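You operate a simulated robot arm through the tools that you are given. There is no shell and no other tool.

You run a simulated two-armed robot. Do the job below in one go: nothing can be reset, and whatever is moved stays where it is left.

Task
Run the belt at slow speed and stop it after three trays pass the middle sensor.
Fine: the drive is off; turn it on first; start with the START button and stop with the small red STOP button, one press each.

It is judged by the outcome, as a careful person would: the job done as asked, and still so three seconds after it is handed in. It fails if anything else is knocked over, pushed out of place, dropped, spilled or broken.

Robot
Two 7-joint arms with fingered hands on one trunk that stands fixed in place. Base frame: the origin is at the foot of the trunk, x ahead of it, y to its left, z up. Readings come in mm, rad, newtons and seconds.
The left shoulder is at [55, 158, 1143], the right one opposite. With the tool pointing down near the work surface each hand reaches from about 360 to 820 mm from the base axis, measured 20 degrees to its own side. Payload 4 kg a hand.
Tool frame (each hand has its own): the origin (TCP) lies between the finger pads and is the grasp point; the fingertips stand 30 mm ahead of it; z points along the fingers, y is the line along which they close. The gripper opens to 104 mm; its body begins 35 mm behind the TCP. The gripper is a hand of 4 fingers: y runs from the thumb to the fingers, the wrist lies at [-15, -104, -178] in the tool frame.
Orientation is told as [roll, pitch, yaw] about the base's x, y, z axes, in that order, counted from this pose: with the fingers straight down and the wrist toward the robot, the tool's x, y and z point along [0, 1, 0], [1, 0, 0] and [0, 0, -1] of the base frame.

Tools
- The arms move only by the tool drive_tool. It takes "left_commands", "right_commands" or both (then of equal length, played together; a hand with none holds still); each is text: rows parted by semicolons, each of 6 numbers parted by spaces: the shift along the tool's x, y, z in units of 200 mm (1.0 is 200 mm), then the turn, a rotation vector about the tool's x, y, z in units of 90 degrees (1.0 is 90 degrees). In form: tx ty tz wx wy wz; .... A call has 1 to 20 rows; each row is the pose to reach, as a shift and turn from the pose commanded when the call began, along the tool's axes at that moment. A call with a number of a shift or a turn outside -1 to 1 is refused whole. Rows are played at 5 a second. More than 50 mm and 0.15 rad between two rows, and nothing of the call is played. A pose out of reach is approached as far as the arm can. The call stops where the force on the tool passes 40 N (or 10 N more than at its start, if that is more) or the arm is blocked; 0.2 s more then pass. In this call time passes only in rows, and 0.2 s behind the last. It gives the time, the measured TCP pose, the force on the tool (base axes), the opening and the grip force at its end, in the units of the frame above (readings bear some noise), with the torque about the TCP (base axes, N m) and any sound that the robot's microphone picked up, and new pictures: "show" is both (left out), scene, wrist or none (wrist: the cameras of the hands that moved).
- Cameras (640 x 400 px; columns grow to the right, rows downward): "scene" is now at [118.5, -57.8, 1334.3]; the picture's right is [-0.63, -0.78, 0.01], its down [-0.33, 0.25, -0.91] and it looks along [0.71, -0.57, -0.41] (base axes); focal length 275 px, centre (320, 200). "left" rides on the left gripper at [-61, -92, -130] in its tool frame; the picture's right is [-0.81, -0.27, 0.52], its down [0.53, -0.71, 0.45] and it looks along [0.24, 0.64, 0.72] (tool axes); focal length 275 px, centre (320, 200). "right" rides on the right gripper at [61, -92, -130] in its tool frame; the picture's right is [-0.81, 0.27, -0.52], its down [-0.53, -0.71, 0.46] and it looks along [-0.24, 0.64, 0.72] (tool axes); focal length 275 px, centre (320, 200). There is no depth. A picture from a camera that has moved, and an enlarged one, comes with that camera's place and axes in the base frame and with its lens.
- move_column(by): moves the trunk up (or, below 0, down) by that many mm; the arms and the scene camera ride with it, the base frame stays. It gives what a move gives, with no picture.
- set_fingers(index, middle, ring, thumb_bend, thumb_turn, hand): sets how far each is bent, from 0 (flat) to 1 (curled in); at 0.3 the hand is open as for a grip, at 0.7 the pads meet at the TCP. One left out holds its place. A second passes; each finger stops where it meets its share of the squeeze, and holds until it gets a number again. It is the only way to open and close the hand. It gives what a move gives, with no picture; readings hold the bend of each and the force on the fingers (four entries, about 0 where the hand has none), thumb and palm. thumb_turn goes from beside the hand (0) to across from the fingers (1), as for a grip.
- head_to(pan, tilt): turns the head with the scene camera to pan (to the left, within 1.396 rad either way) and tilt (down, from -0.506 to 1.204), counted from straight ahead of the robot. It gives what a move gives, and a new picture of the scene camera.
- inspect(camera, box): a new picture of the part [left, top, right, bottom] of that camera's present view, enlarged. It takes no simulated time.
- sign_off(): hands the job in; it is judged then, once.

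Places have to be worked out from the pictures, the camera data and where the tool is seen. Open the grippers and draw the arms clear of the work before you hand the job in, unless the task says otherwise.

The tools are called after "Request:" by a JSON object that holds its "name" and its "arguments". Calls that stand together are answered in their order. drive_tool: Moves the arms, as the interface text tells. Its arguments: {"type":"object","properties":{"left_commands":{"type":"string"},"right_commands":{"type":"string"},"show":{"type":"string","enum":["both","scene","wrist","none"]}},"required":[]} The other tools are called the same way: move_column (by) moves the trunk up or down; set_fingers (index, middle, ring, thumb_bend, thumb_turn, hand) moves the fingers one by one; head_to (pan, tilt) turns the head that bears the scene camera; inspect (camera, box) takes an enlarged picture of a part of a camera's view; sign_off () hands the job in.

At the start:

```text
clock: 0.0
left_ee_pos: [451.3, -37.2, 1173.4]
left_tcp_rot: [0.001, 0.0, -0.001]
left_wrist_force: [0.4, 0.1, 0.8]
left_torque: [0.0, -0.04, -0.01]
left_opening: 103.6
left_gripper_force: 0.0
left_shape: jaw
left_bend: [0.3, 0.3, 0.3, 0.3, 0.98]
left_finger forces: [0.0, 0.0, 0.0, 0.0, 0.0, 0.0]
right_ee_pos: [361.7, -472.0, 1177.3]
right_tcp_rot: [0.001, 0.0, 0.0]
right_wrist_force: [0.2, -1.2, 0.8]
right_torque: [0.03, 0.01, 0.02]
right_opening: 103.8
right_gripper_force: 0.0
right_shape: jaw
right_bend: [0.3, 0.3, 0.3, 0.3, 0.98]
right_finger forces: [0.0, 0.0, 0.1, 0.0, 0.0, 0.1]
trunk travel left (down, up): [-350.0, 157.0]
head pan, tilt (commanded): [-0.675, 0.417]
```

scene: 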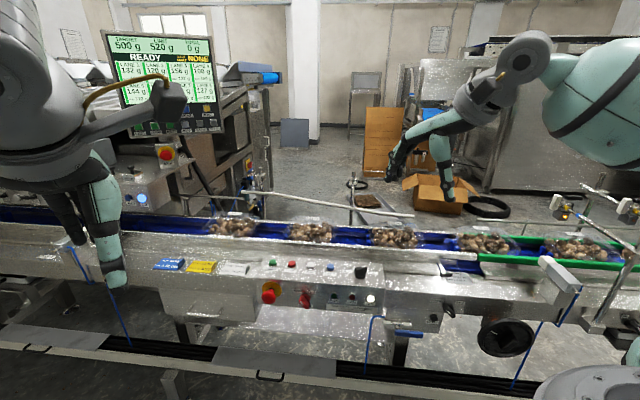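
right: 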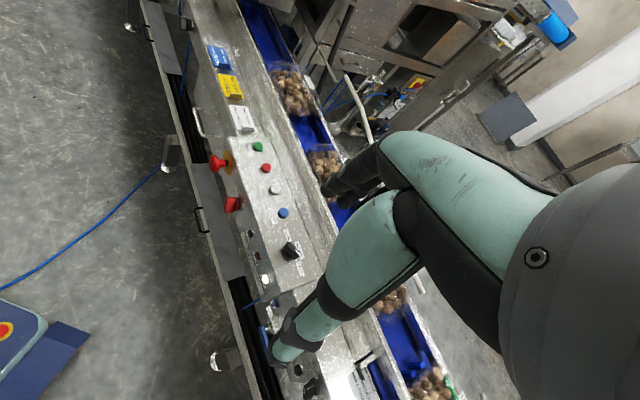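
left: 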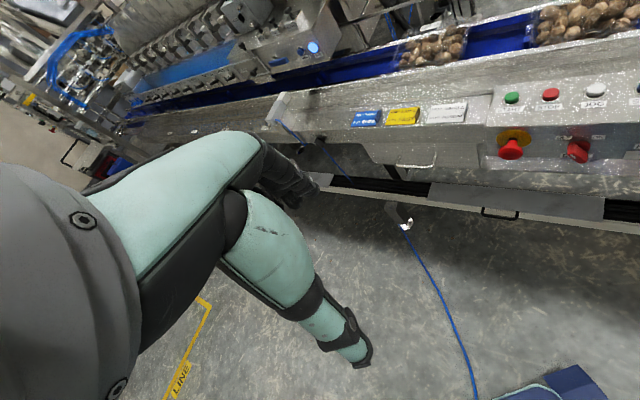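

The scene shows a conveyor control panel in front-right with buttons, an e-stop, a red rotary switch and a black knob. I'll enlarge the panel to read labels.

Request:
{"name": "inspect", "arguments": {"camera": "scene", "box": [240, 240, 400, 340]}}

Request:
{"name": "inspect", "arguments": {"camera": "right", "box": [190, 120, 350, 320]}}

Request:
{"name": "inspect", "arguments": {"camera": "left", "box": [480, 60, 640, 180]}}

Request:
{"name": "inspect", "arguments": {"camera": "scene", "box": [400, 160, 640, 360]}}

Request:
{"name": "inspect", "arguments": {"camera": "scene", "box": [100, 20, 300, 230]}}

```text
4.00 times, centred on (320, 290) of scene
camera zoom: at [118.5, -57.8, 1334.3], right [-0.63, -0.78, 0.01], down [-0.33, 0.25, -0.91], along [0.71, -0.57, -0.41], focal length 1099 px, centre (320, -160)
```

zoom: 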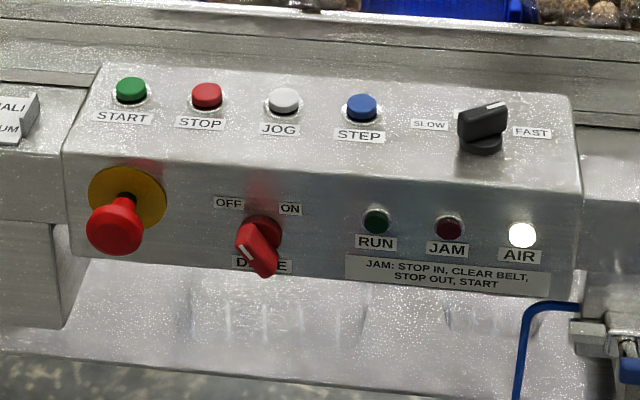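

```text
2.00 times, centred on (270, 220) of right
camera zoom: at [269.5, -410.5, 1306.7], right [0.28, -0.81, 0.52], down [-0.71, -0.53, -0.45], along [0.64, -0.24, -0.73], focal length 551 px, centre (420, 160)
```

zoom: 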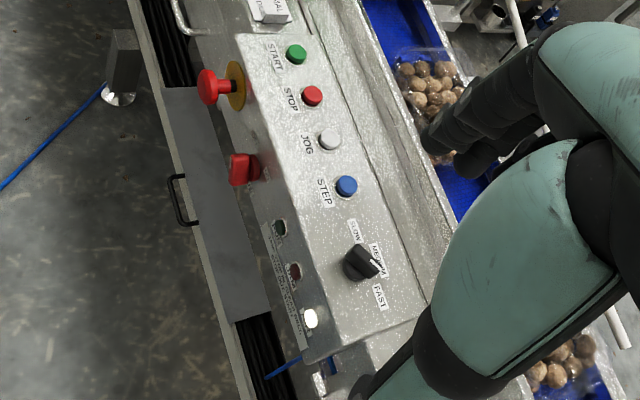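

```text
3.33 times, centred on (560, 120) of left
camera zoom: at [360.5, -98.6, 1303.3], right [-0.27, -0.81, -0.52], down [-0.71, 0.53, -0.45], along [0.64, 0.24, -0.72], focal length 918 px, centre (-480, 467)
```

zoom: 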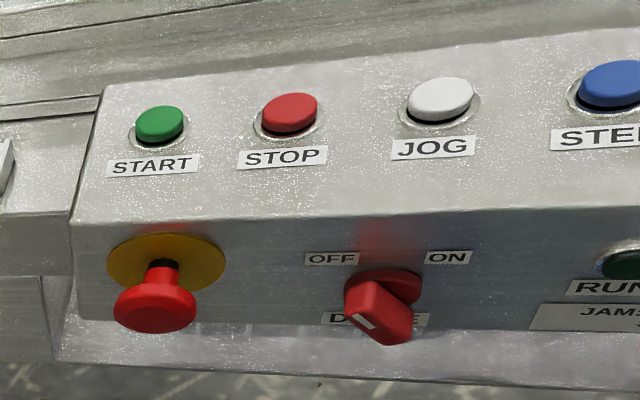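

```text
2.00 times, centred on (520, 260) of scene
camera zoom: at [118.5, -57.8, 1334.3], right [-0.63, -0.78, 0.01], down [-0.33, 0.25, -0.91], along [0.71, -0.57, -0.41], focal length 549 px, centre (-80, 80)
```

zoom: 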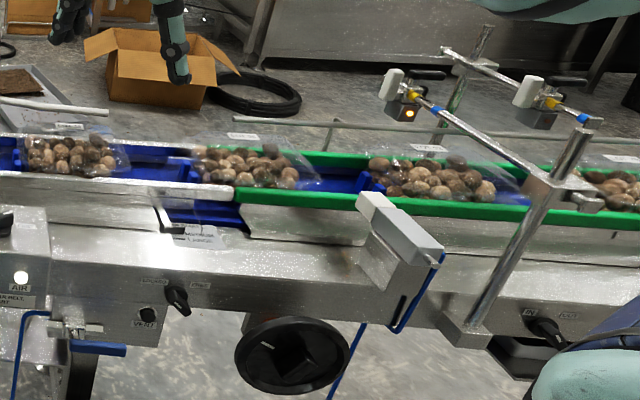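

```text
1.90 times, centred on (200, 125) of scene
camera zoom: at [118.5, -57.8, 1334.3], right [-0.63, -0.78, 0.01], down [-0.33, 0.25, -0.91], along [0.71, -0.57, -0.41], focal length 523 px, centre (549, 343)
```

zoom: 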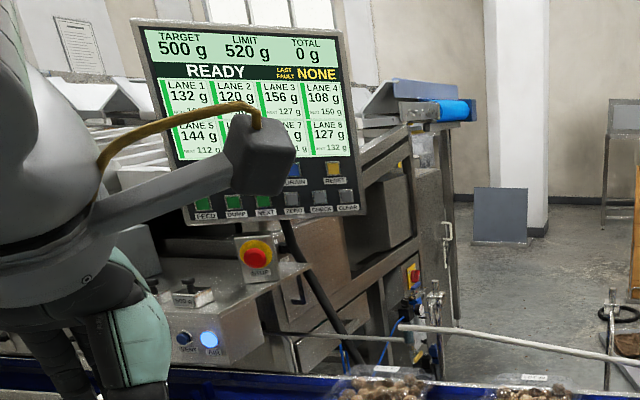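

The speed knob has SLOW / MEDIUM / FAST positions and the drive switch points to OFF. I'll turn the head to look along the belt for the sensors.

Request:
{"name": "head_to", "arguments": {"pan": -1.1, "tilt": 0.45}}

```text
clock: 0.9
left_ee_pos: [436.7, -37.7, 1177.7]
left_tcp_rot: [0.0, -0.015, -0.001]
left_wrist_force: [-0.7, 0.6, 0.5]
left_torque: [0.01, -0.01, 0.0]
left_opening: 103.8
left_gripper_force: 0.0
left_shape: jaw
left_bend: [0.3, 0.3, 0.3, 0.3, 0.98]
left_finger forces: [0.0, 0.0, 0.0, 0.0, 0.1, 0.1]
right_ee_pos: [346.7, -472.2, 1180.8]
right_tcp_rot: [0.004, -0.011, -0.002]
right_wrist_force: [0.2, -0.3, -0.2]
right_torque: [0.03, 0.01, 0.03]
right_opening: 103.7
right_gripper_force: 0.0
right_shape: jaw
right_bend: [0.3, 0.3, 0.3, 0.3, 0.97]
right_finger forces: [0.1, 0.0, 0.0, 0.0, 0.1, 0.0]
trunk travel left (down, up): [-350.0, 157.0]
head pan, tilt (commanded): [-1.1, 0.45]
camera scene: at [86.6, -81.8, 1331.7], right [-0.89, -0.45, 0.01], down [-0.21, 0.39, -0.9], along [0.4, -0.8, -0.44], focal length 275 px, centre (320, 200)
```

scene: 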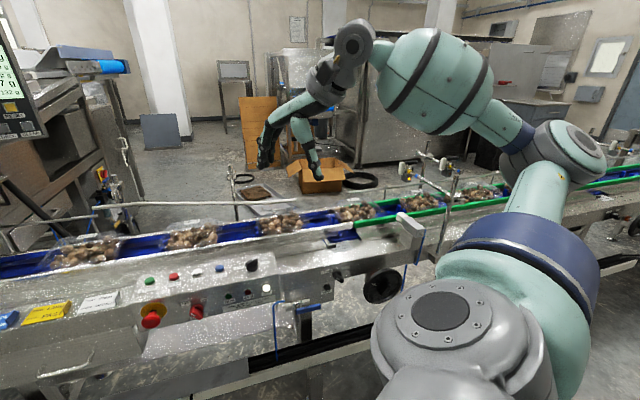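

Now I can see the sensor posts farther right; I'll zoom on those.

Request:
{"name": "inspect", "arguments": {"camera": "scene", "box": [320, 140, 480, 240]}}

Request:
{"name": "inspect", "arguments": {"camera": "scene", "box": [480, 120, 640, 240]}}

Request:
{"name": "inspect", "arguments": {"camera": "scene", "box": [120, 240, 300, 350]}}

Request:
{"name": "inspect", "arguments": {"camera": "scene", "box": [200, 180, 420, 310]}}

```text
4.00 times, centred on (400, 190) of scene
camera zoom: at [86.6, -81.8, 1331.7], right [-0.89, -0.45, 0.01], down [-0.21, 0.39, -0.9], along [0.4, -0.8, -0.44], focal length 1099 px, centre (0, 240)
```

zoom: 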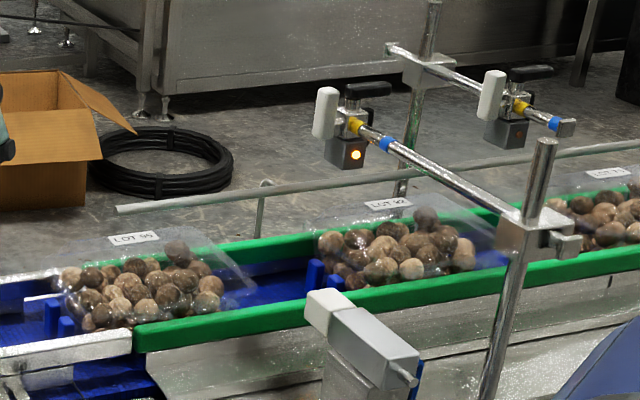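

```text
3.33 times, centred on (560, 180) of scene
camera zoom: at [86.6, -81.8, 1331.7], right [-0.89, -0.45, 0.01], down [-0.21, 0.39, -0.9], along [0.4, -0.8, -0.44], focal length 916 px, centre (-480, 267)
```

zoom: 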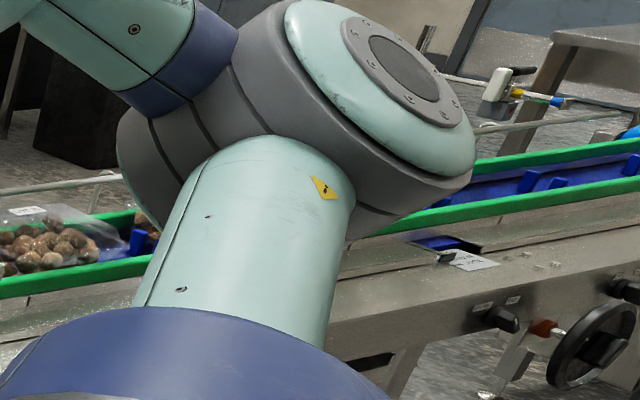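

```text
3.56 times, centred on (210, 295) of scene
camera zoom: at [86.6, -81.8, 1331.7], right [-0.89, -0.45, 0.01], down [-0.21, 0.39, -0.9], along [0.4, -0.8, -0.44], focal length 976 px, centre (711, -138)
```

zoom: 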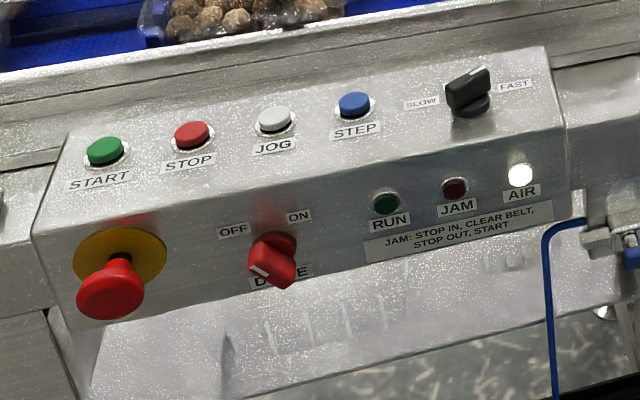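

```text
2.91 times, centred on (310, 245) of scene
camera zoom: at [86.6, -81.8, 1331.7], right [-0.89, -0.45, 0.01], down [-0.21, 0.39, -0.9], along [0.4, -0.8, -0.44], focal length 799 px, centre (349, 69)
```

zoom: 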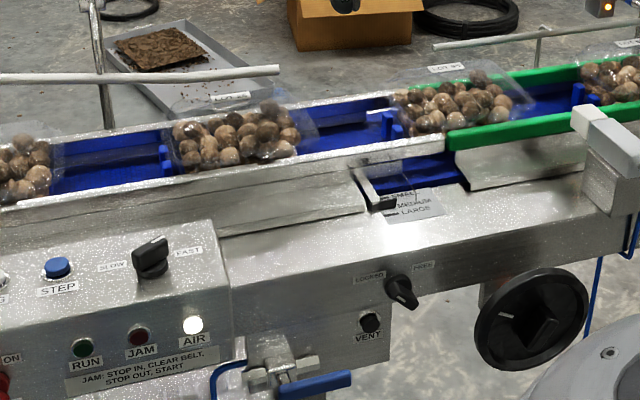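

The sensor gantry near the green rail holds at least two sensors, and another is farther right. I'll look further right and left to count all sensors.

Request:
{"name": "head_to", "arguments": {"pan": -1.39, "tilt": 0.3}}

Request:
{"name": "head_to", "arguments": {"pan": -0.1, "tilt": 0.45}}

Request:
{"name": "head_to", "arguments": {"pan": 0.6, "tilt": 0.45}}

```text
clock: 1.7
left_ee_pos: [438.6, -37.0, 1178.4]
left_tcp_rot: [0.004, -0.012, 0.0]
left_wrist_force: [-0.5, -0.1, 0.0]
left_torque: [0.02, -0.01, -0.02]
left_opening: 104.0
left_gripper_force: 0.1
left_shape: jaw
left_bend: [0.3, 0.3, 0.3, 0.3, 0.98]
left_finger forces: [0.0, 0.0, 0.0, 0.0, 0.0, 0.0]
right_ee_pos: [349.2, -471.4, 1181.3]
right_tcp_rot: [0.001, -0.011, -0.002]
right_wrist_force: [-0.6, 0.7, 0.7]
right_torque: [-0.03, 0.01, 0.0]
right_opening: 104.2
right_gripper_force: 0.1
right_shape: jaw
right_bend: [0.3, 0.3, 0.3, 0.3, 0.97]
right_finger forces: [0.1, 0.0, 0.0, 0.0, 0.0, 0.0]
trunk travel left (down, up): [-350.0, 157.0]
head pan, tilt (commanded): [-1.389, 0.3]
camera scene: at [63.7, -91.9, 1345.8], right [-0.98, -0.18, 0.01], down [-0.07, 0.29, -0.95], along [0.17, -0.94, -0.3], focal length 275 px, centre (320, 200)
```

scene: 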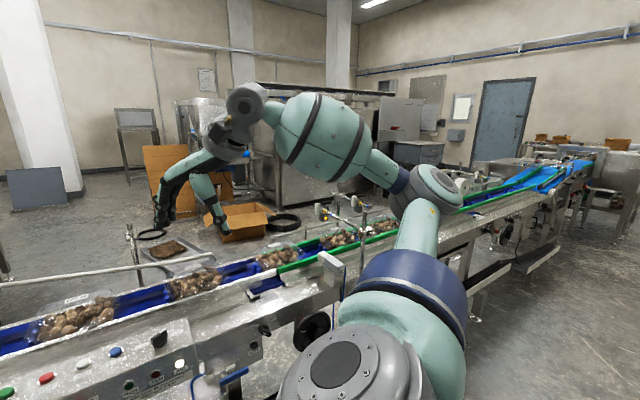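

```text
clock: 3.1
left_ee_pos: [437.4, -37.1, 1177.6]
left_tcp_rot: [0.002, -0.013, -0.001]
left_wrist_force: [-0.2, 0.4, -0.3]
left_torque: [0.01, -0.01, -0.04]
left_opening: 104.0
left_gripper_force: 0.0
left_shape: jaw
left_bend: [0.3, 0.3, 0.3, 0.3, 0.98]
left_finger forces: [0.0, 0.1, 0.1, 0.0, 0.0, 0.1]
right_ee_pos: [347.2, -470.4, 1183.1]
right_tcp_rot: [0.001, -0.01, -0.003]
right_wrist_force: [-0.1, 0.0, -0.3]
right_torque: [0.0, -0.04, -0.01]
right_opening: 104.1
right_gripper_force: 0.1
right_shape: jaw
right_bend: [0.3, 0.3, 0.3, 0.3, 0.97]
right_finger forces: [0.0, 0.1, 0.0, 0.0, 0.0, 0.1]
trunk travel left (down, up): [-350.0, 157.0]
head pan, tilt (commanded): [-0.099, 0.45]
camera scene: at [137.7, -9.2, 1331.0], right [-0.1, -0.99, 0.0], down [-0.44, 0.04, -0.89], along [0.89, -0.09, -0.45], focal length 275 px, centre (320, 200)
```

scene: 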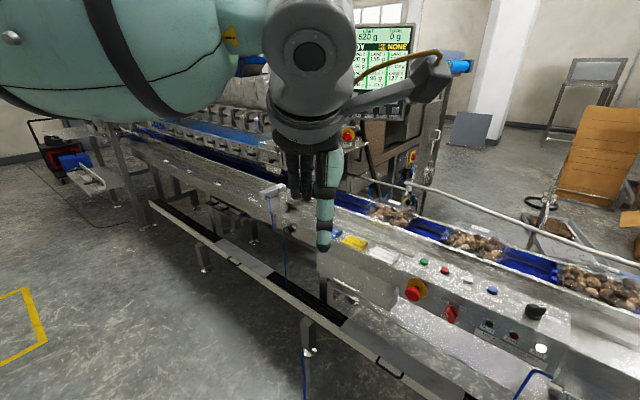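

```text
clock: 4.2
left_ee_pos: [437.9, -38.5, 1178.8]
left_tcp_rot: [0.001, -0.013, 0.0]
left_wrist_force: [-0.5, 0.6, -0.1]
left_torque: [0.01, 0.0, 0.01]
left_opening: 104.3
left_gripper_force: 0.0
left_shape: jaw
left_bend: [0.3, 0.3, 0.3, 0.3, 0.98]
left_finger forces: [0.1, 0.0, 0.0, 0.1, 0.0, 0.0]
right_ee_pos: [348.9, -471.4, 1181.8]
right_tcp_rot: [0.002, -0.012, 0.0]
right_wrist_force: [-0.5, -0.1, 0.0]
right_torque: [-0.01, 0.03, -0.02]
right_opening: 104.2
right_gripper_force: 0.0
right_shape: jaw
right_bend: [0.3, 0.3, 0.3, 0.3, 0.97]
right_finger forces: [0.0, 0.0, 0.1, 0.0, 0.1, 0.0]
trunk travel left (down, up): [-350.0, 157.0]
head pan, tilt (commanded): [0.6, 0.45]
camera scene: at [122.1, 51.9, 1331.2], right [0.56, -0.83, -0.01], down [-0.37, -0.25, -0.9], along [0.74, 0.51, -0.45], focal length 275 px, centre (320, 200)
```

scene: 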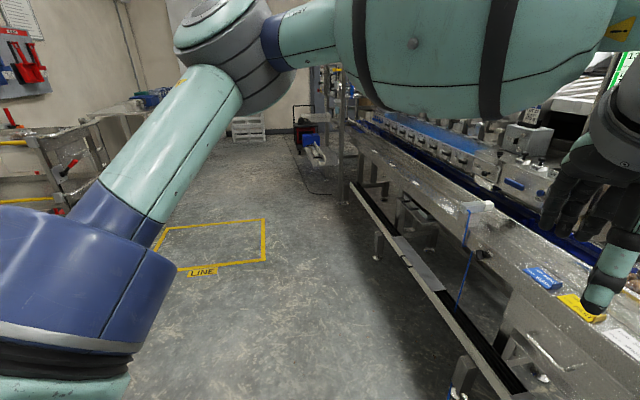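

The three sensors sit along the belt on the right: two near the gantry and one farther downstream. I'll shape the right hand into a pointing index finger and look toward the panel and sensors again.

Request:
{"name": "set_fingers", "arguments": {"hand": "right", "index": 0.3, "middle": 1, "ring": 1, "thumb_bend": 1, "thumb_turn": 0}}

Request:
{"name": "head_to", "arguments": {"pan": -0.75, "tilt": 0.45}}

Request:
{"name": "inspect", "arguments": {"camera": "right", "box": [0, 0, 640, 400]}}

```text
clock: 5.2
left_ee_pos: [436.7, -36.9, 1178.6]
left_tcp_rot: [0.002, -0.013, 0.0]
left_wrist_force: [-0.6, -0.6, 0.1]
left_torque: [0.01, -0.01, 0.0]
left_opening: 103.9
left_gripper_force: 0.0
left_shape: jaw
left_bend: [0.3, 0.3, 0.3, 0.3, 0.98]
left_finger forces: [0.1, 0.0, 0.0, 0.1, 0.0, 0.0]
right_ee_pos: [348.3, -471.6, 1182.4]
right_tcp_rot: [0.001, -0.01, -0.001]
right_wrist_force: [-0.7, -0.3, -0.4]
right_torque: [-0.01, 0.02, 0.03]
right_opening: 52.3
right_gripper_force: 0.0
right_shape: fingers
right_bend: [0.3, 1.0, 1.0, 1.0, 0.0]
right_finger forces: [0.0, 0.0, 0.0, 0.0, 0.0, 0.1]
trunk travel left (down, up): [-350.0, 157.0]
head pan, tilt (commanded): [0.6, 0.45]
```

```text
clock: 6.7
left_ee_pos: [437.5, -37.1, 1178.4]
left_tcp_rot: [0.002, -0.012, 0.0]
left_wrist_force: [-0.7, -0.1, -0.2]
left_torque: [0.0, -0.01, 0.02]
left_opening: 103.9
left_gripper_force: 0.1
left_shape: jaw
left_bend: [0.3, 0.3, 0.3, 0.3, 0.98]
left_finger forces: [0.0, 0.0, 0.0, 0.0, 0.0, 0.0]
right_ee_pos: [349.7, -471.0, 1181.6]
right_tcp_rot: [0.002, -0.011, -0.003]
right_wrist_force: [0.4, 0.5, 0.9]
right_torque: [-0.02, -0.01, 0.01]
right_opening: 52.4
right_gripper_force: 0.1
right_shape: fingers
right_bend: [0.3, 1.0, 1.0, 1.0, 0.0]
right_finger forces: [0.0, 0.1, 0.0, 0.0, 0.1, 0.1]
trunk travel left (down, up): [-350.0, 157.0]
head pan, tilt (commanded): [-0.75, 0.45]
camera scene: at [113.5, -62.7, 1331.3], right [-0.68, -0.73, 0.01], down [-0.33, 0.3, -0.9], along [0.65, -0.61, -0.44], focal length 275 px, centre (320, 200)
```

scene: 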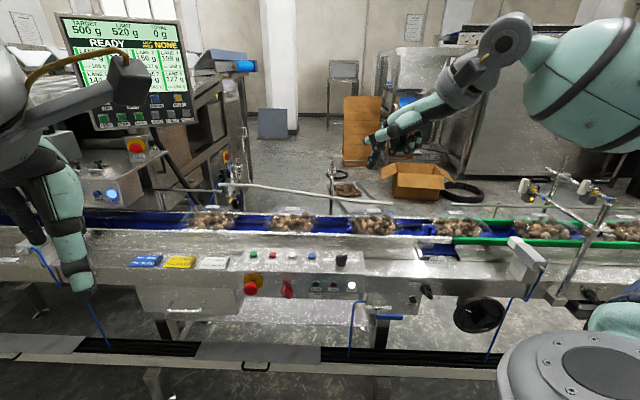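

```text
1.00 times, centred on (320, 200) of right (not enlarged: the box is as wide or as high as the picture)
camera zoom: at [254.6, -410.1, 1310.4], right [0.27, -0.81, 0.52], down [-0.71, -0.53, -0.46], along [0.65, -0.24, -0.72], focal length 275 px, centre (320, 200)
```

zoom: 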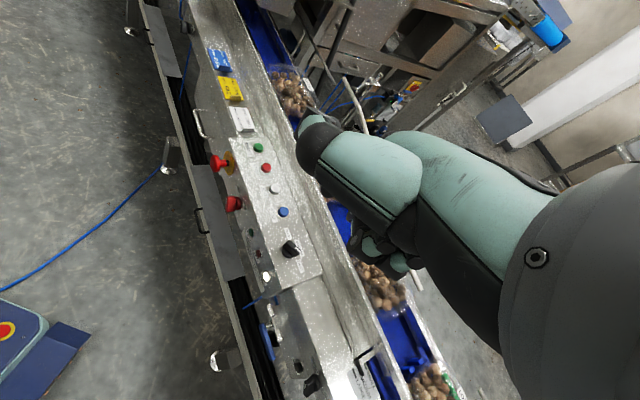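

The hand now has one finger out; I'll zoom to see which finger and where its tip is.

Request:
{"name": "inspect", "arguments": {"camera": "right", "box": [240, 80, 480, 300]}}

Request:
{"name": "inspect", "arguments": {"camera": "scene", "box": [330, 80, 500, 190]}}

Request:
{"name": "inspect", "arguments": {"camera": "scene", "box": [500, 150, 640, 250]}}

Request:
{"name": "inspect", "arguments": {"camera": "scene", "box": [220, 235, 400, 335]}}

```text
1.82 times, centred on (360, 190) of right
camera zoom: at [254.6, -410.1, 1310.4], right [0.27, -0.81, 0.52], down [-0.71, -0.53, -0.46], along [0.65, -0.24, -0.72], focal length 500 px, centre (247, 218)
```

zoom: 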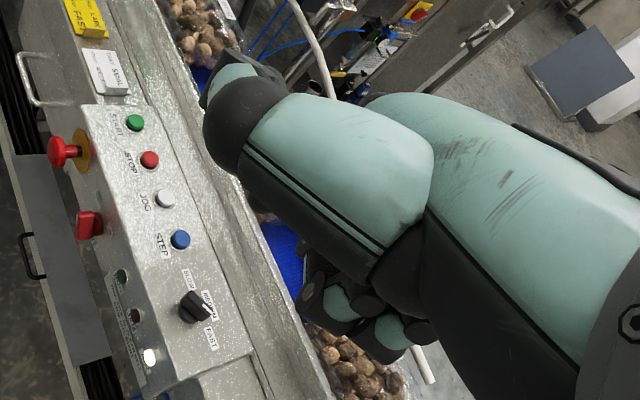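

```text
3.64 times, centred on (415, 135) of scene
camera zoom: at [113.5, -62.7, 1331.3], right [-0.68, -0.73, 0.01], down [-0.33, 0.3, -0.9], along [0.65, -0.61, -0.44], focal length 999 px, centre (-26, 436)
```

zoom: 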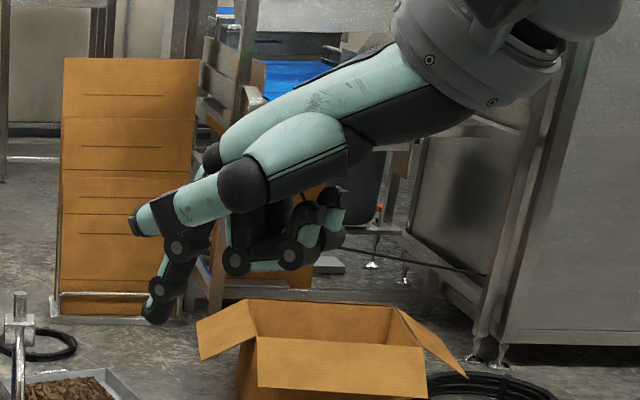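

```text
4.00 times, centred on (570, 200) of scene
camera zoom: at [113.5, -62.7, 1331.3], right [-0.68, -0.73, 0.01], down [-0.33, 0.3, -0.9], along [0.65, -0.61, -0.44], focal length 1099 px, centre (-680, 200)
```

zoom: 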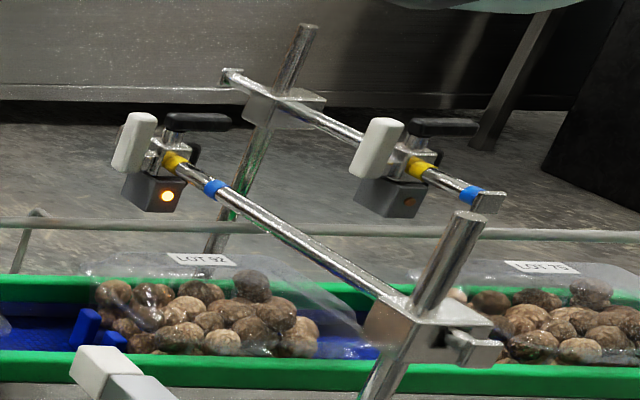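

```text
3.56 times, centred on (310, 285) of scene
camera zoom: at [113.5, -62.7, 1331.3], right [-0.68, -0.73, 0.01], down [-0.33, 0.3, -0.9], along [0.65, -0.61, -0.44], focal length 976 px, centre (356, -102)
```

zoom: 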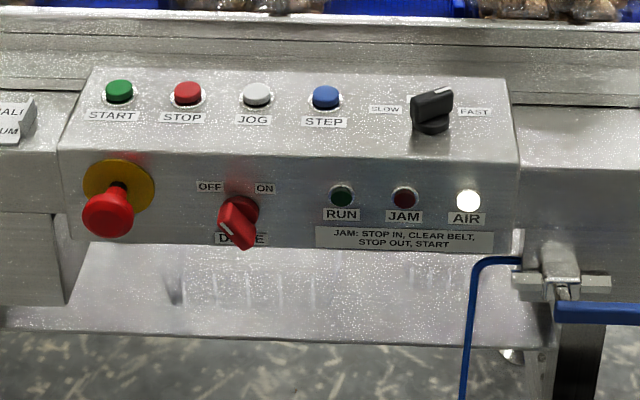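

The index tip is hidden behind the thumb in the wrist view. I'll try the thumb laid beside the hand, unbent, and look again.

Request:
{"name": "set_fingers", "arguments": {"hand": "right", "thumb_bend": 0, "thumb_turn": 0, "index": 0.3}}

Request:
{"name": "inspect", "arguments": {"camera": "right", "box": [0, 0, 640, 400]}}

Request:
{"name": "inspect", "arguments": {"camera": "scene", "box": [330, 80, 500, 190]}}

```text
clock: 7.7
left_ee_pos: [438.2, -38.3, 1178.8]
left_tcp_rot: [0.0, -0.011, 0.0]
left_wrist_force: [0.4, 0.8, -0.4]
left_torque: [0.0, 0.01, -0.01]
left_opening: 103.7
left_gripper_force: 0.0
left_shape: jaw
left_bend: [0.3, 0.3, 0.3, 0.3, 0.98]
left_finger forces: [0.0, 0.1, 0.0, 0.0, 0.0, 0.1]
right_ee_pos: [349.1, -471.3, 1182.3]
right_tcp_rot: [0.002, -0.011, -0.001]
right_wrist_force: [0.7, 0.3, -0.4]
right_torque: [-0.02, 0.0, 0.01]
right_opening: 157.5
right_gripper_force: 0.1
right_shape: fingers
right_bend: [0.3, 1.0, 1.0, 0.0, 0.0]
right_finger forces: [0.1, 0.1, 0.1, 0.1, 0.1, 0.0]
trunk travel left (down, up): [-350.0, 157.0]
head pan, tilt (commanded): [-0.75, 0.45]
```

```text
1.00 times, centred on (320, 200) of right (not enlarged: the box is as wide or as high as the picture)
camera zoom: at [254.6, -410.1, 1310.4], right [0.27, -0.81, 0.52], down [-0.71, -0.53, -0.46], along [0.65, -0.24, -0.72], focal length 275 px, centre (320, 200)
```

zoom: 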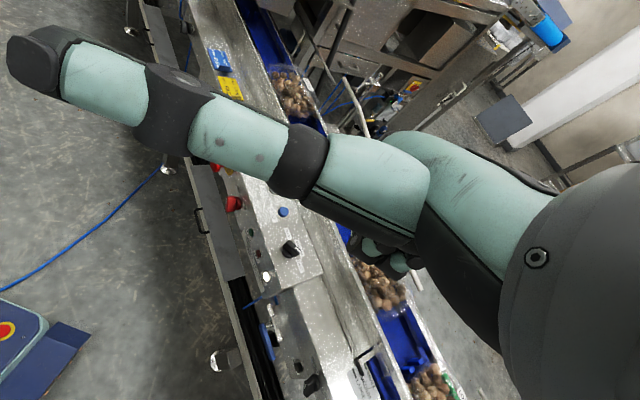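

```text
3.64 times, centred on (415, 135) of scene
camera zoom: at [113.5, -62.7, 1331.3], right [-0.68, -0.73, 0.01], down [-0.33, 0.3, -0.9], along [0.65, -0.61, -0.44], focal length 999 px, centre (-26, 436)
```

zoom: 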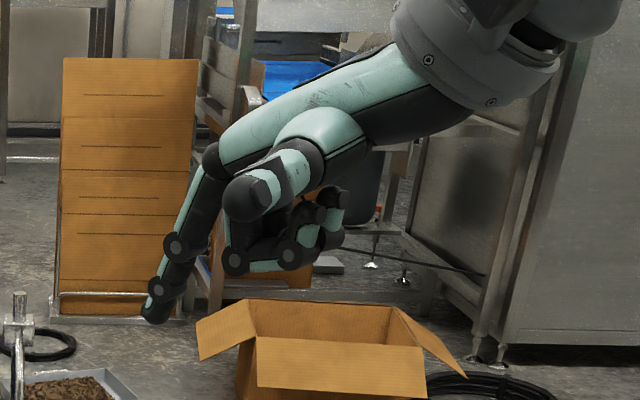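

The unbent thumb sticks out sideways. I'll try it turned across and fully bent so it tucks into the palm.

Request:
{"name": "set_fingers", "arguments": {"hand": "right", "thumb_bend": 1, "thumb_turn": 1, "index": 0.3}}

Request:
{"name": "inspect", "arguments": {"camera": "right", "box": [0, 0, 640, 400]}}

Request:
{"name": "inspect", "arguments": {"camera": "scene", "box": [330, 80, 500, 190]}}

```text
clock: 8.7
left_ee_pos: [438.8, -37.7, 1179.2]
left_tcp_rot: [0.002, -0.012, 0.0]
left_wrist_force: [0.1, 0.4, 0.1]
left_torque: [0.0, 0.0, 0.0]
left_opening: 103.8
left_gripper_force: 0.0
left_shape: jaw
left_bend: [0.3, 0.3, 0.3, 0.3, 0.98]
left_finger forces: [0.1, 0.1, 0.0, 0.0, 0.1, 0.0]
right_ee_pos: [348.3, -471.8, 1182.3]
right_tcp_rot: [0.001, -0.011, -0.001]
right_wrist_force: [0.9, -0.5, 0.2]
right_torque: [-0.01, 0.01, 0.01]
right_opening: 26.6
right_gripper_force: 0.0
right_shape: fingers
right_bend: [0.3, 1.0, 1.0, 0.98, 1.0]
right_finger forces: [0.1, 0.1, 0.1, 0.0, 0.0, 0.0]
trunk travel left (down, up): [-350.0, 157.0]
head pan, tilt (commanded): [-0.75, 0.45]
```

```text
1.00 times, centred on (320, 200) of right (not enlarged: the box is as wide or as high as the picture)
camera zoom: at [254.6, -410.1, 1310.4], right [0.27, -0.81, 0.52], down [-0.71, -0.53, -0.46], along [0.65, -0.24, -0.72], focal length 275 px, centre (320, 200)
```

zoom: 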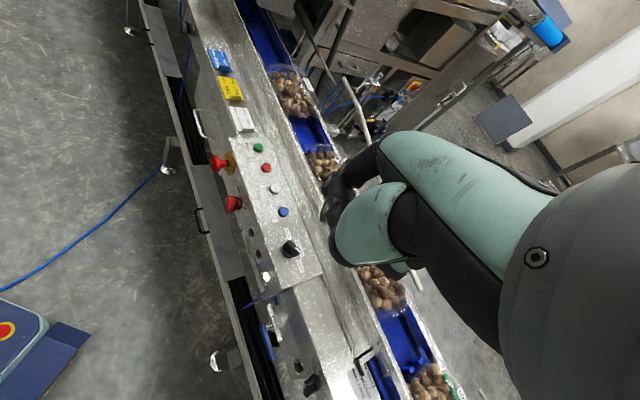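

```text
3.64 times, centred on (415, 135) of scene
camera zoom: at [113.5, -62.7, 1331.3], right [-0.68, -0.73, 0.01], down [-0.33, 0.3, -0.9], along [0.65, -0.61, -0.44], focal length 999 px, centre (-26, 436)
```

zoom: 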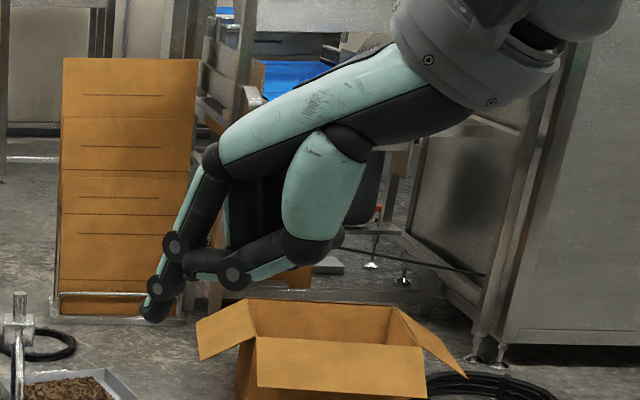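

The thumb is tucked now. Zooming the wrist view on the index tip to locate it.

Request:
{"name": "inspect", "arguments": {"camera": "right", "box": [280, 120, 440, 300]}}

Request:
{"name": "inspect", "arguments": {"camera": "right", "box": [200, 130, 330, 300]}}

```text
2.22 times, centred on (360, 210) of right
camera zoom: at [254.6, -410.1, 1310.4], right [0.27, -0.81, 0.52], down [-0.71, -0.53, -0.46], along [0.65, -0.24, -0.72], focal length 612 px, centre (231, 178)
```

zoom: 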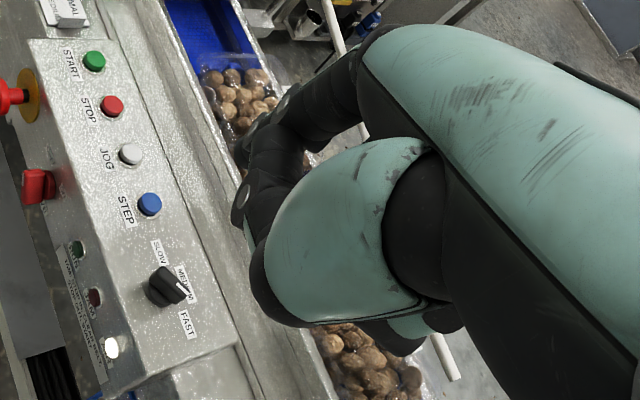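

```text
2.35 times, centred on (265, 215) of right
camera zoom: at [254.6, -410.1, 1310.4], right [0.27, -0.81, 0.52], down [-0.71, -0.53, -0.46], along [0.65, -0.24, -0.72], focal length 648 px, centre (449, 165)
```

zoom: 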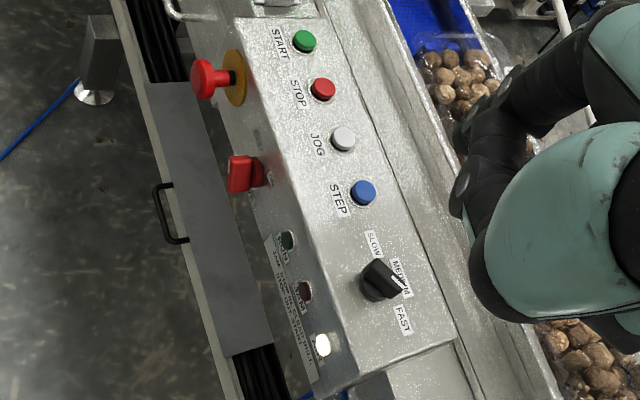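

The index tip sits roughly 60 mm ahead (tool y) and 25 mm beyond the TCP, and the panel runs diagonally with START near (743,-376,815). I'll swing the right hand to face the panel (yaw ≈ -44°, tilt ≈ 31°) while staying well above it.

Request:
{"name": "drive_tool", "arguments": {"right_commands": "0.0625 0.1 0.075 -0.0409 -0.01645 0.0593; 0.125 0.2 0.15 -0.0818 -0.0329 0.1186; 0.1875 0.3 0.225 -0.1227 -0.0494 0.1779; 0.25 0.4 0.3 -0.1636 -0.0658 0.2372; 0.3125 0.5 0.375 -0.2045 -0.0823 0.2965; 0.375 0.6 0.45 -0.2454 -0.0987 0.3558; 0.4375 0.7 0.525 -0.2863 -0.1152 0.4151; 0.5 0.8 0.6 -0.327 -0.1316 0.4745", "show": "both"}}

```text
clock: 10.5
left_ee_pos: [438.5, -37.5, 1177.7]
left_tcp_rot: [0.0, -0.009, 0.001]
left_wrist_force: [-0.2, 0.2, 0.6]
left_torque: [-0.01, -0.04, 0.01]
left_opening: 103.8
left_gripper_force: 0.1
left_shape: jaw
left_bend: [0.3, 0.3, 0.3, 0.3, 0.98]
left_finger forces: [0.0, 0.0, 0.0, 0.0, 0.0, 0.0]
right_ee_pos: [510.3, -370.8, 1061.7]
right_tcp_rot: [0.01, -0.547, -0.769]
right_wrist_force: [0.9, -0.5, -0.2]
right_torque: [-0.03, 0.0, -0.02]
right_opening: 26.5
right_gripper_force: 0.0
right_shape: fingers
right_bend: [0.29, 1.0, 1.0, 0.98, 1.0]
right_finger forces: [0.0, 0.0, 0.0, 0.1, 0.1, 0.0]
trunk travel left (down, up): [-350.0, 157.0]
head pan, tilt (commanded): [-0.75, 0.45]
camera scene: at [115.2, -62.1, 1331.2], right [-0.68, -0.73, 0.01], down [-0.33, 0.3, -0.9], along [0.65, -0.61, -0.44], focal length 275 px, centre (320, 200)
camera right: at [447.1, -225.0, 1124.4], right [-0.59, -0.56, 0.58], down [-0.63, -0.12, -0.76], along [0.5, -0.82, -0.28], focal length 275 px, centre (320, 200)
```

scene: 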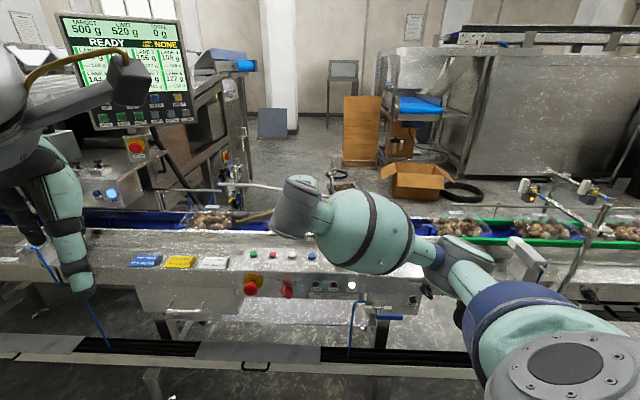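
right: 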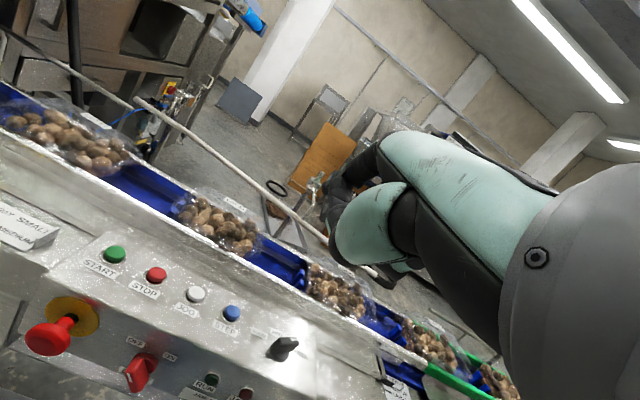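

The hand faces the panel now and sensors remain visible to the head. Zooming the wrist view to measure the panel.

Request:
{"name": "inspect", "arguments": {"camera": "right", "box": [20, 230, 180, 400]}}

Request:
{"name": "inspect", "arguments": {"camera": "right", "box": [160, 270, 320, 400]}}

Request:
{"name": "inspect", "arguments": {"camera": "scene", "box": [220, 235, 380, 335]}}

Request:
{"name": "inspect", "arguments": {"camera": "scene", "box": [480, 150, 640, 260]}}

```text
2.35 times, centred on (100, 315) of right
camera zoom: at [447.1, -225.0, 1124.4], right [-0.59, -0.56, 0.58], down [-0.63, -0.12, -0.76], along [0.5, -0.82, -0.28], focal length 648 px, centre (838, -71)
```

zoom: 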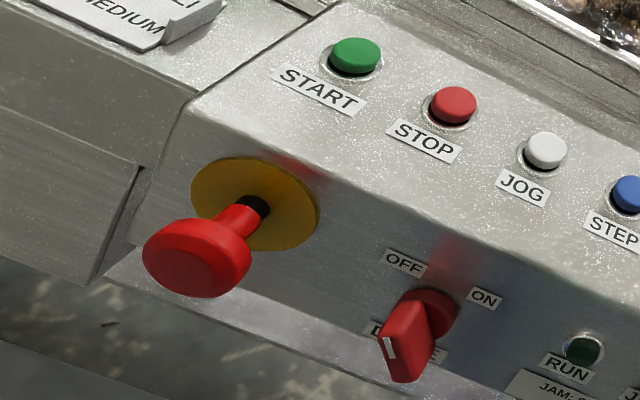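

```text
3.08 times, centred on (240, 335) of right
camera zoom: at [447.1, -225.0, 1124.4], right [-0.59, -0.56, 0.58], down [-0.63, -0.12, -0.76], along [0.5, -0.82, -0.28], focal length 847 px, centre (566, -215)
```

zoom: 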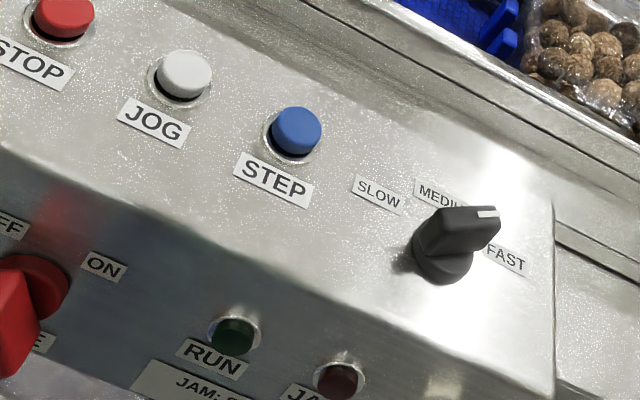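

```text
4.00 times, centred on (300, 285) of scene
camera zoom: at [115.2, -62.1, 1331.2], right [-0.68, -0.73, 0.01], down [-0.33, 0.3, -0.9], along [0.65, -0.61, -0.44], focal length 1099 px, centre (400, -140)
```

zoom: 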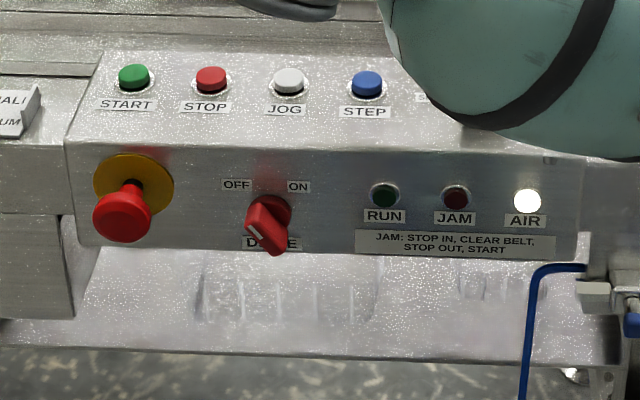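

```text
3.64 times, centred on (560, 205) of scene
camera zoom: at [115.2, -62.1, 1331.2], right [-0.68, -0.73, 0.01], down [-0.33, 0.3, -0.9], along [0.65, -0.61, -0.44], focal length 999 px, centre (-553, 182)
```

zoom: 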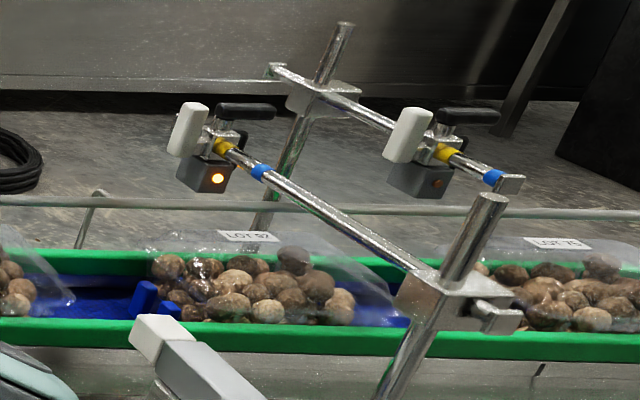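

The handle's white mark sits at the OFF end (about (610,-389,745)), with the switch axis at about (625,-415,734). I'll zoom in on the index tip in the wrist view and on details of the panel slope before approaching.

Request:
{"name": "inspect", "arguments": {"camera": "right", "box": [290, 140, 430, 290]}}

Request:
{"name": "inspect", "arguments": {"camera": "scene", "box": [235, 240, 300, 305]}}

Request:
{"name": "inspect", "arguments": {"camera": "right", "box": [100, 310, 190, 400]}}

```text
2.67 times, centred on (360, 215) of right
camera zoom: at [447.1, -225.0, 1124.4], right [-0.59, -0.56, 0.58], down [-0.63, -0.12, -0.76], along [0.5, -0.82, -0.28], focal length 734 px, centre (213, 160)
```

zoom: 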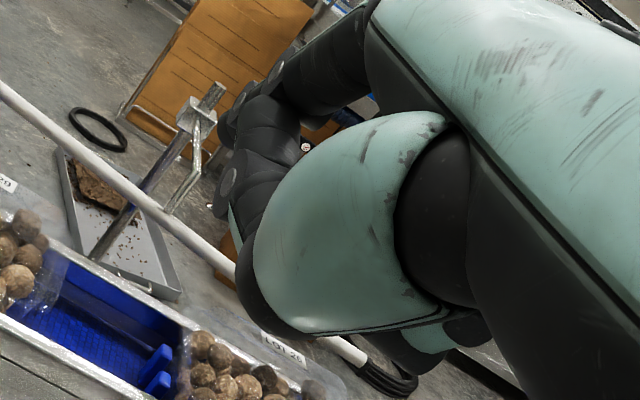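

```text
6.15 times, centred on (268, 272) of scene
camera zoom: at [115.2, -62.1, 1331.2], right [-0.68, -0.73, 0.01], down [-0.33, 0.3, -0.9], along [0.65, -0.61, -0.44], focal length 1690 px, centre (643, -246)
```

zoom: 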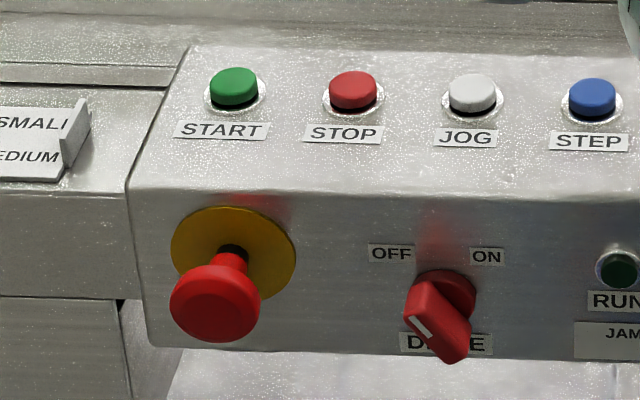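

```text
4.44 times, centred on (145, 355) of right
camera zoom: at [447.1, -225.0, 1124.4], right [-0.59, -0.56, 0.58], down [-0.63, -0.12, -0.76], along [0.5, -0.82, -0.28], focal length 1224 px, centre (1098, -489)
```

zoom: 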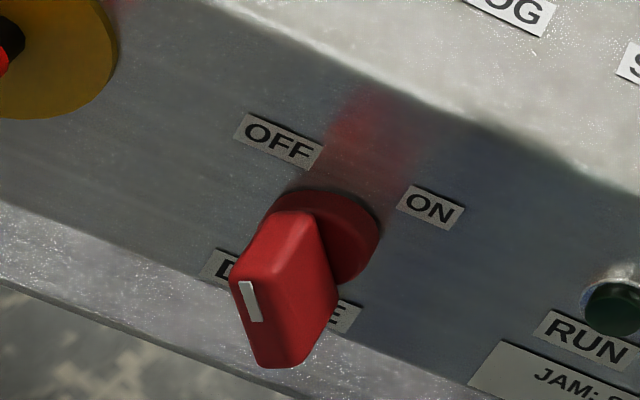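

The scene view of the right fingertip is blocked by the forearm, so I'll turn the left hand by about -40° yaw so its camera watches the panel as a second view.

Request:
{"name": "drive_tool", "arguments": {"left_commands": "0 0 0 0 0 0.089; 0 0 0 0 0 0.178; 0 0 0 0 0 0.267; 0 0 0 0 0 0.356; 0 0 0 0 0 0.444", "show": "wrist"}}

```text
clock: 11.7
left_ee_pos: [438.1, -36.9, 1178.5]
left_tcp_rot: [0.009, -0.009, -0.702]
left_wrist_force: [-0.3, 0.3, 0.3]
left_torque: [0.03, 0.02, -0.03]
left_opening: 104.0
left_gripper_force: 0.0
left_shape: jaw
left_bend: [0.3, 0.3, 0.3, 0.3, 0.98]
left_finger forces: [0.1, 0.1, 0.1, 0.0, 0.0, 0.0]
right_ee_pos: [509.9, -370.3, 1060.4]
right_tcp_rot: [0.008, -0.548, -0.771]
right_wrist_force: [-0.3, 0.1, 0.0]
right_torque: [0.0, 0.01, 0.01]
right_opening: 26.6
right_gripper_force: 0.1
right_shape: fingers
right_bend: [0.29, 1.0, 1.0, 0.98, 1.0]
right_finger forces: [0.0, 0.0, 0.0, 0.0, 0.0, 0.0]
trunk travel left (down, up): [-350.0, 157.0]
head pan, tilt (commanded): [-0.75, 0.45]
camera left: at [327.5, -24.7, 1307.0], right [-0.73, -0.44, -0.53], down [-0.2, 0.87, -0.46], along [0.66, -0.23, -0.72], focal length 275 px, centre (320, 200)
```

left: 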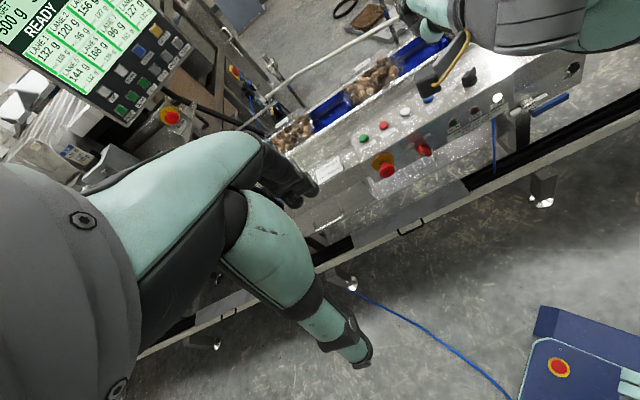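

The left camera now watches the panel from the other side. I'll lower the right hand so its index tip hovers in front of and above the DRIVE switch, left of the handle.

Request:
{"name": "drive_tool", "arguments": {"right_commands": "0.0668 -0.088 0.16 0 0 0; 0.1335 -0.176 0.32 0 0 0; 0.2003 -0.264 0.48 0 0 0; 0.267 -0.352 0.64 0 0 0; 0.334 -0.44 0.80 0 0 0; 0.4005 -0.528 0.9605 0 0 0", "show": "both"}}

Request:
{"name": "inspect", "arguments": {"camera": "left", "box": [320, 60, 520, 220]}}

```text
clock: 13.1
left_ee_pos: [437.8, -37.6, 1178.0]
left_tcp_rot: [0.005, -0.009, -0.697]
left_wrist_force: [-0.4, 1.6, 0.3]
left_torque: [0.02, -0.01, -0.02]
left_opening: 103.5
left_gripper_force: 0.0
left_shape: jaw
left_bend: [0.3, 0.3, 0.3, 0.3, 0.98]
left_finger forces: [0.1, 0.0, 0.0, 0.1, 0.0, 0.0]
right_ee_pos: [574.1, -319.2, 845.8]
right_tcp_rot: [0.007, -0.549, -0.769]
right_wrist_force: [-0.2, 0.6, 0.6]
right_torque: [0.0, 0.01, 0.02]
right_opening: 26.5
right_gripper_force: 0.0
right_shape: fingers
right_bend: [0.29, 1.0, 1.0, 0.98, 1.0]
right_finger forces: [0.0, 0.1, 0.0, 0.1, 0.0, 0.1]
trunk travel left (down, up): [-350.0, 157.0]
head pan, tilt (commanded): [-0.75, 0.45]
camera scene: at [114.1, -62.0, 1331.3], right [-0.68, -0.73, 0.01], down [-0.33, 0.3, -0.9], along [0.65, -0.61, -0.44], focal length 275 px, centre (320, 200)
camera right: at [509.9, -174.5, 908.5], right [-0.59, -0.56, 0.58], down [-0.63, -0.12, -0.76], along [0.5, -0.82, -0.28], focal length 275 px, centre (320, 200)
```

scene: 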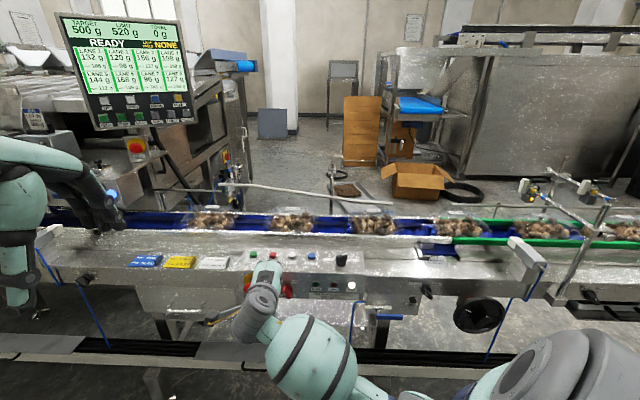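
right: 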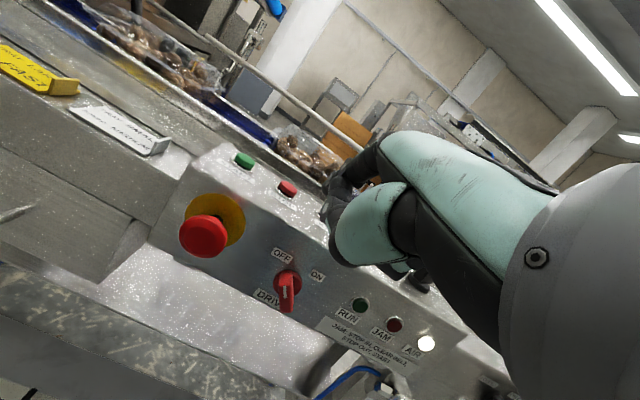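

```text
2.50 times, centred on (420, 140) of left
camera zoom: at [327.3, -24.5, 1307.2], right [-0.72, -0.45, -0.53], down [-0.2, 0.87, -0.46], along [0.66, -0.23, -0.72], focal length 688 px, centre (70, 350)
```

zoom: 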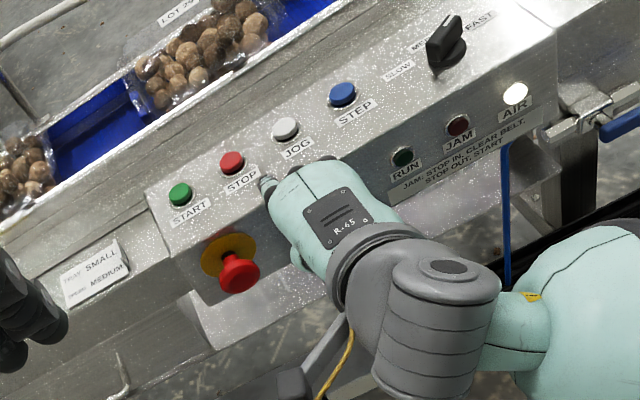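

The left camera catches a bit of the index finger beside the hand. I'll zoom there, and in the wrist and scene views, to check the tip location.

Request:
{"name": "inspect", "arguments": {"camera": "left", "box": [370, 110, 440, 160]}}

Request:
{"name": "inspect", "arguments": {"camera": "right", "box": [240, 140, 420, 310]}}

Request:
{"name": "inspect", "arguments": {"camera": "scene", "box": [220, 240, 320, 320]}}

```text
8.00 times, centred on (405, 135) of left
camera zoom: at [327.3, -24.5, 1307.2], right [-0.72, -0.45, -0.53], down [-0.2, 0.87, -0.46], along [0.66, -0.23, -0.72], focal length 2202 px, centre (-360, 720)
```

zoom: 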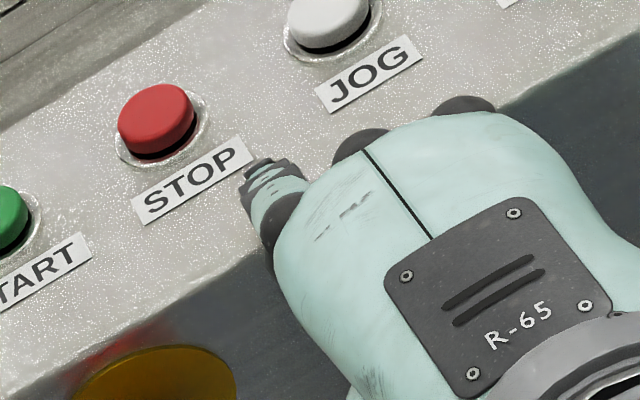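

```text
2.35 times, centred on (330, 225) of right
camera zoom: at [509.9, -174.5, 908.5], right [-0.59, -0.56, 0.58], down [-0.63, -0.12, -0.76], along [0.5, -0.82, -0.28], focal length 648 px, centre (296, 141)
```

zoom: 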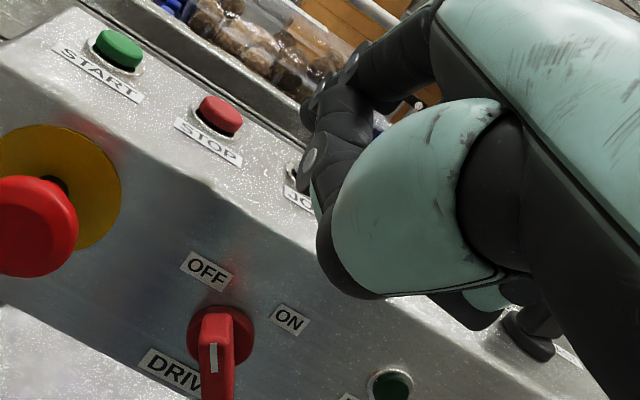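

```text
5.00 times, centred on (270, 280) of scene
camera zoom: at [114.1, -62.0, 1331.3], right [-0.68, -0.73, 0.01], down [-0.33, 0.3, -0.9], along [0.65, -0.61, -0.44], focal length 1373 px, centre (570, -200)
```

zoom: 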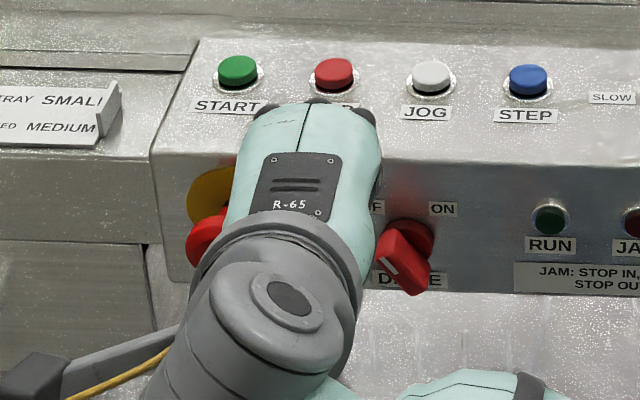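

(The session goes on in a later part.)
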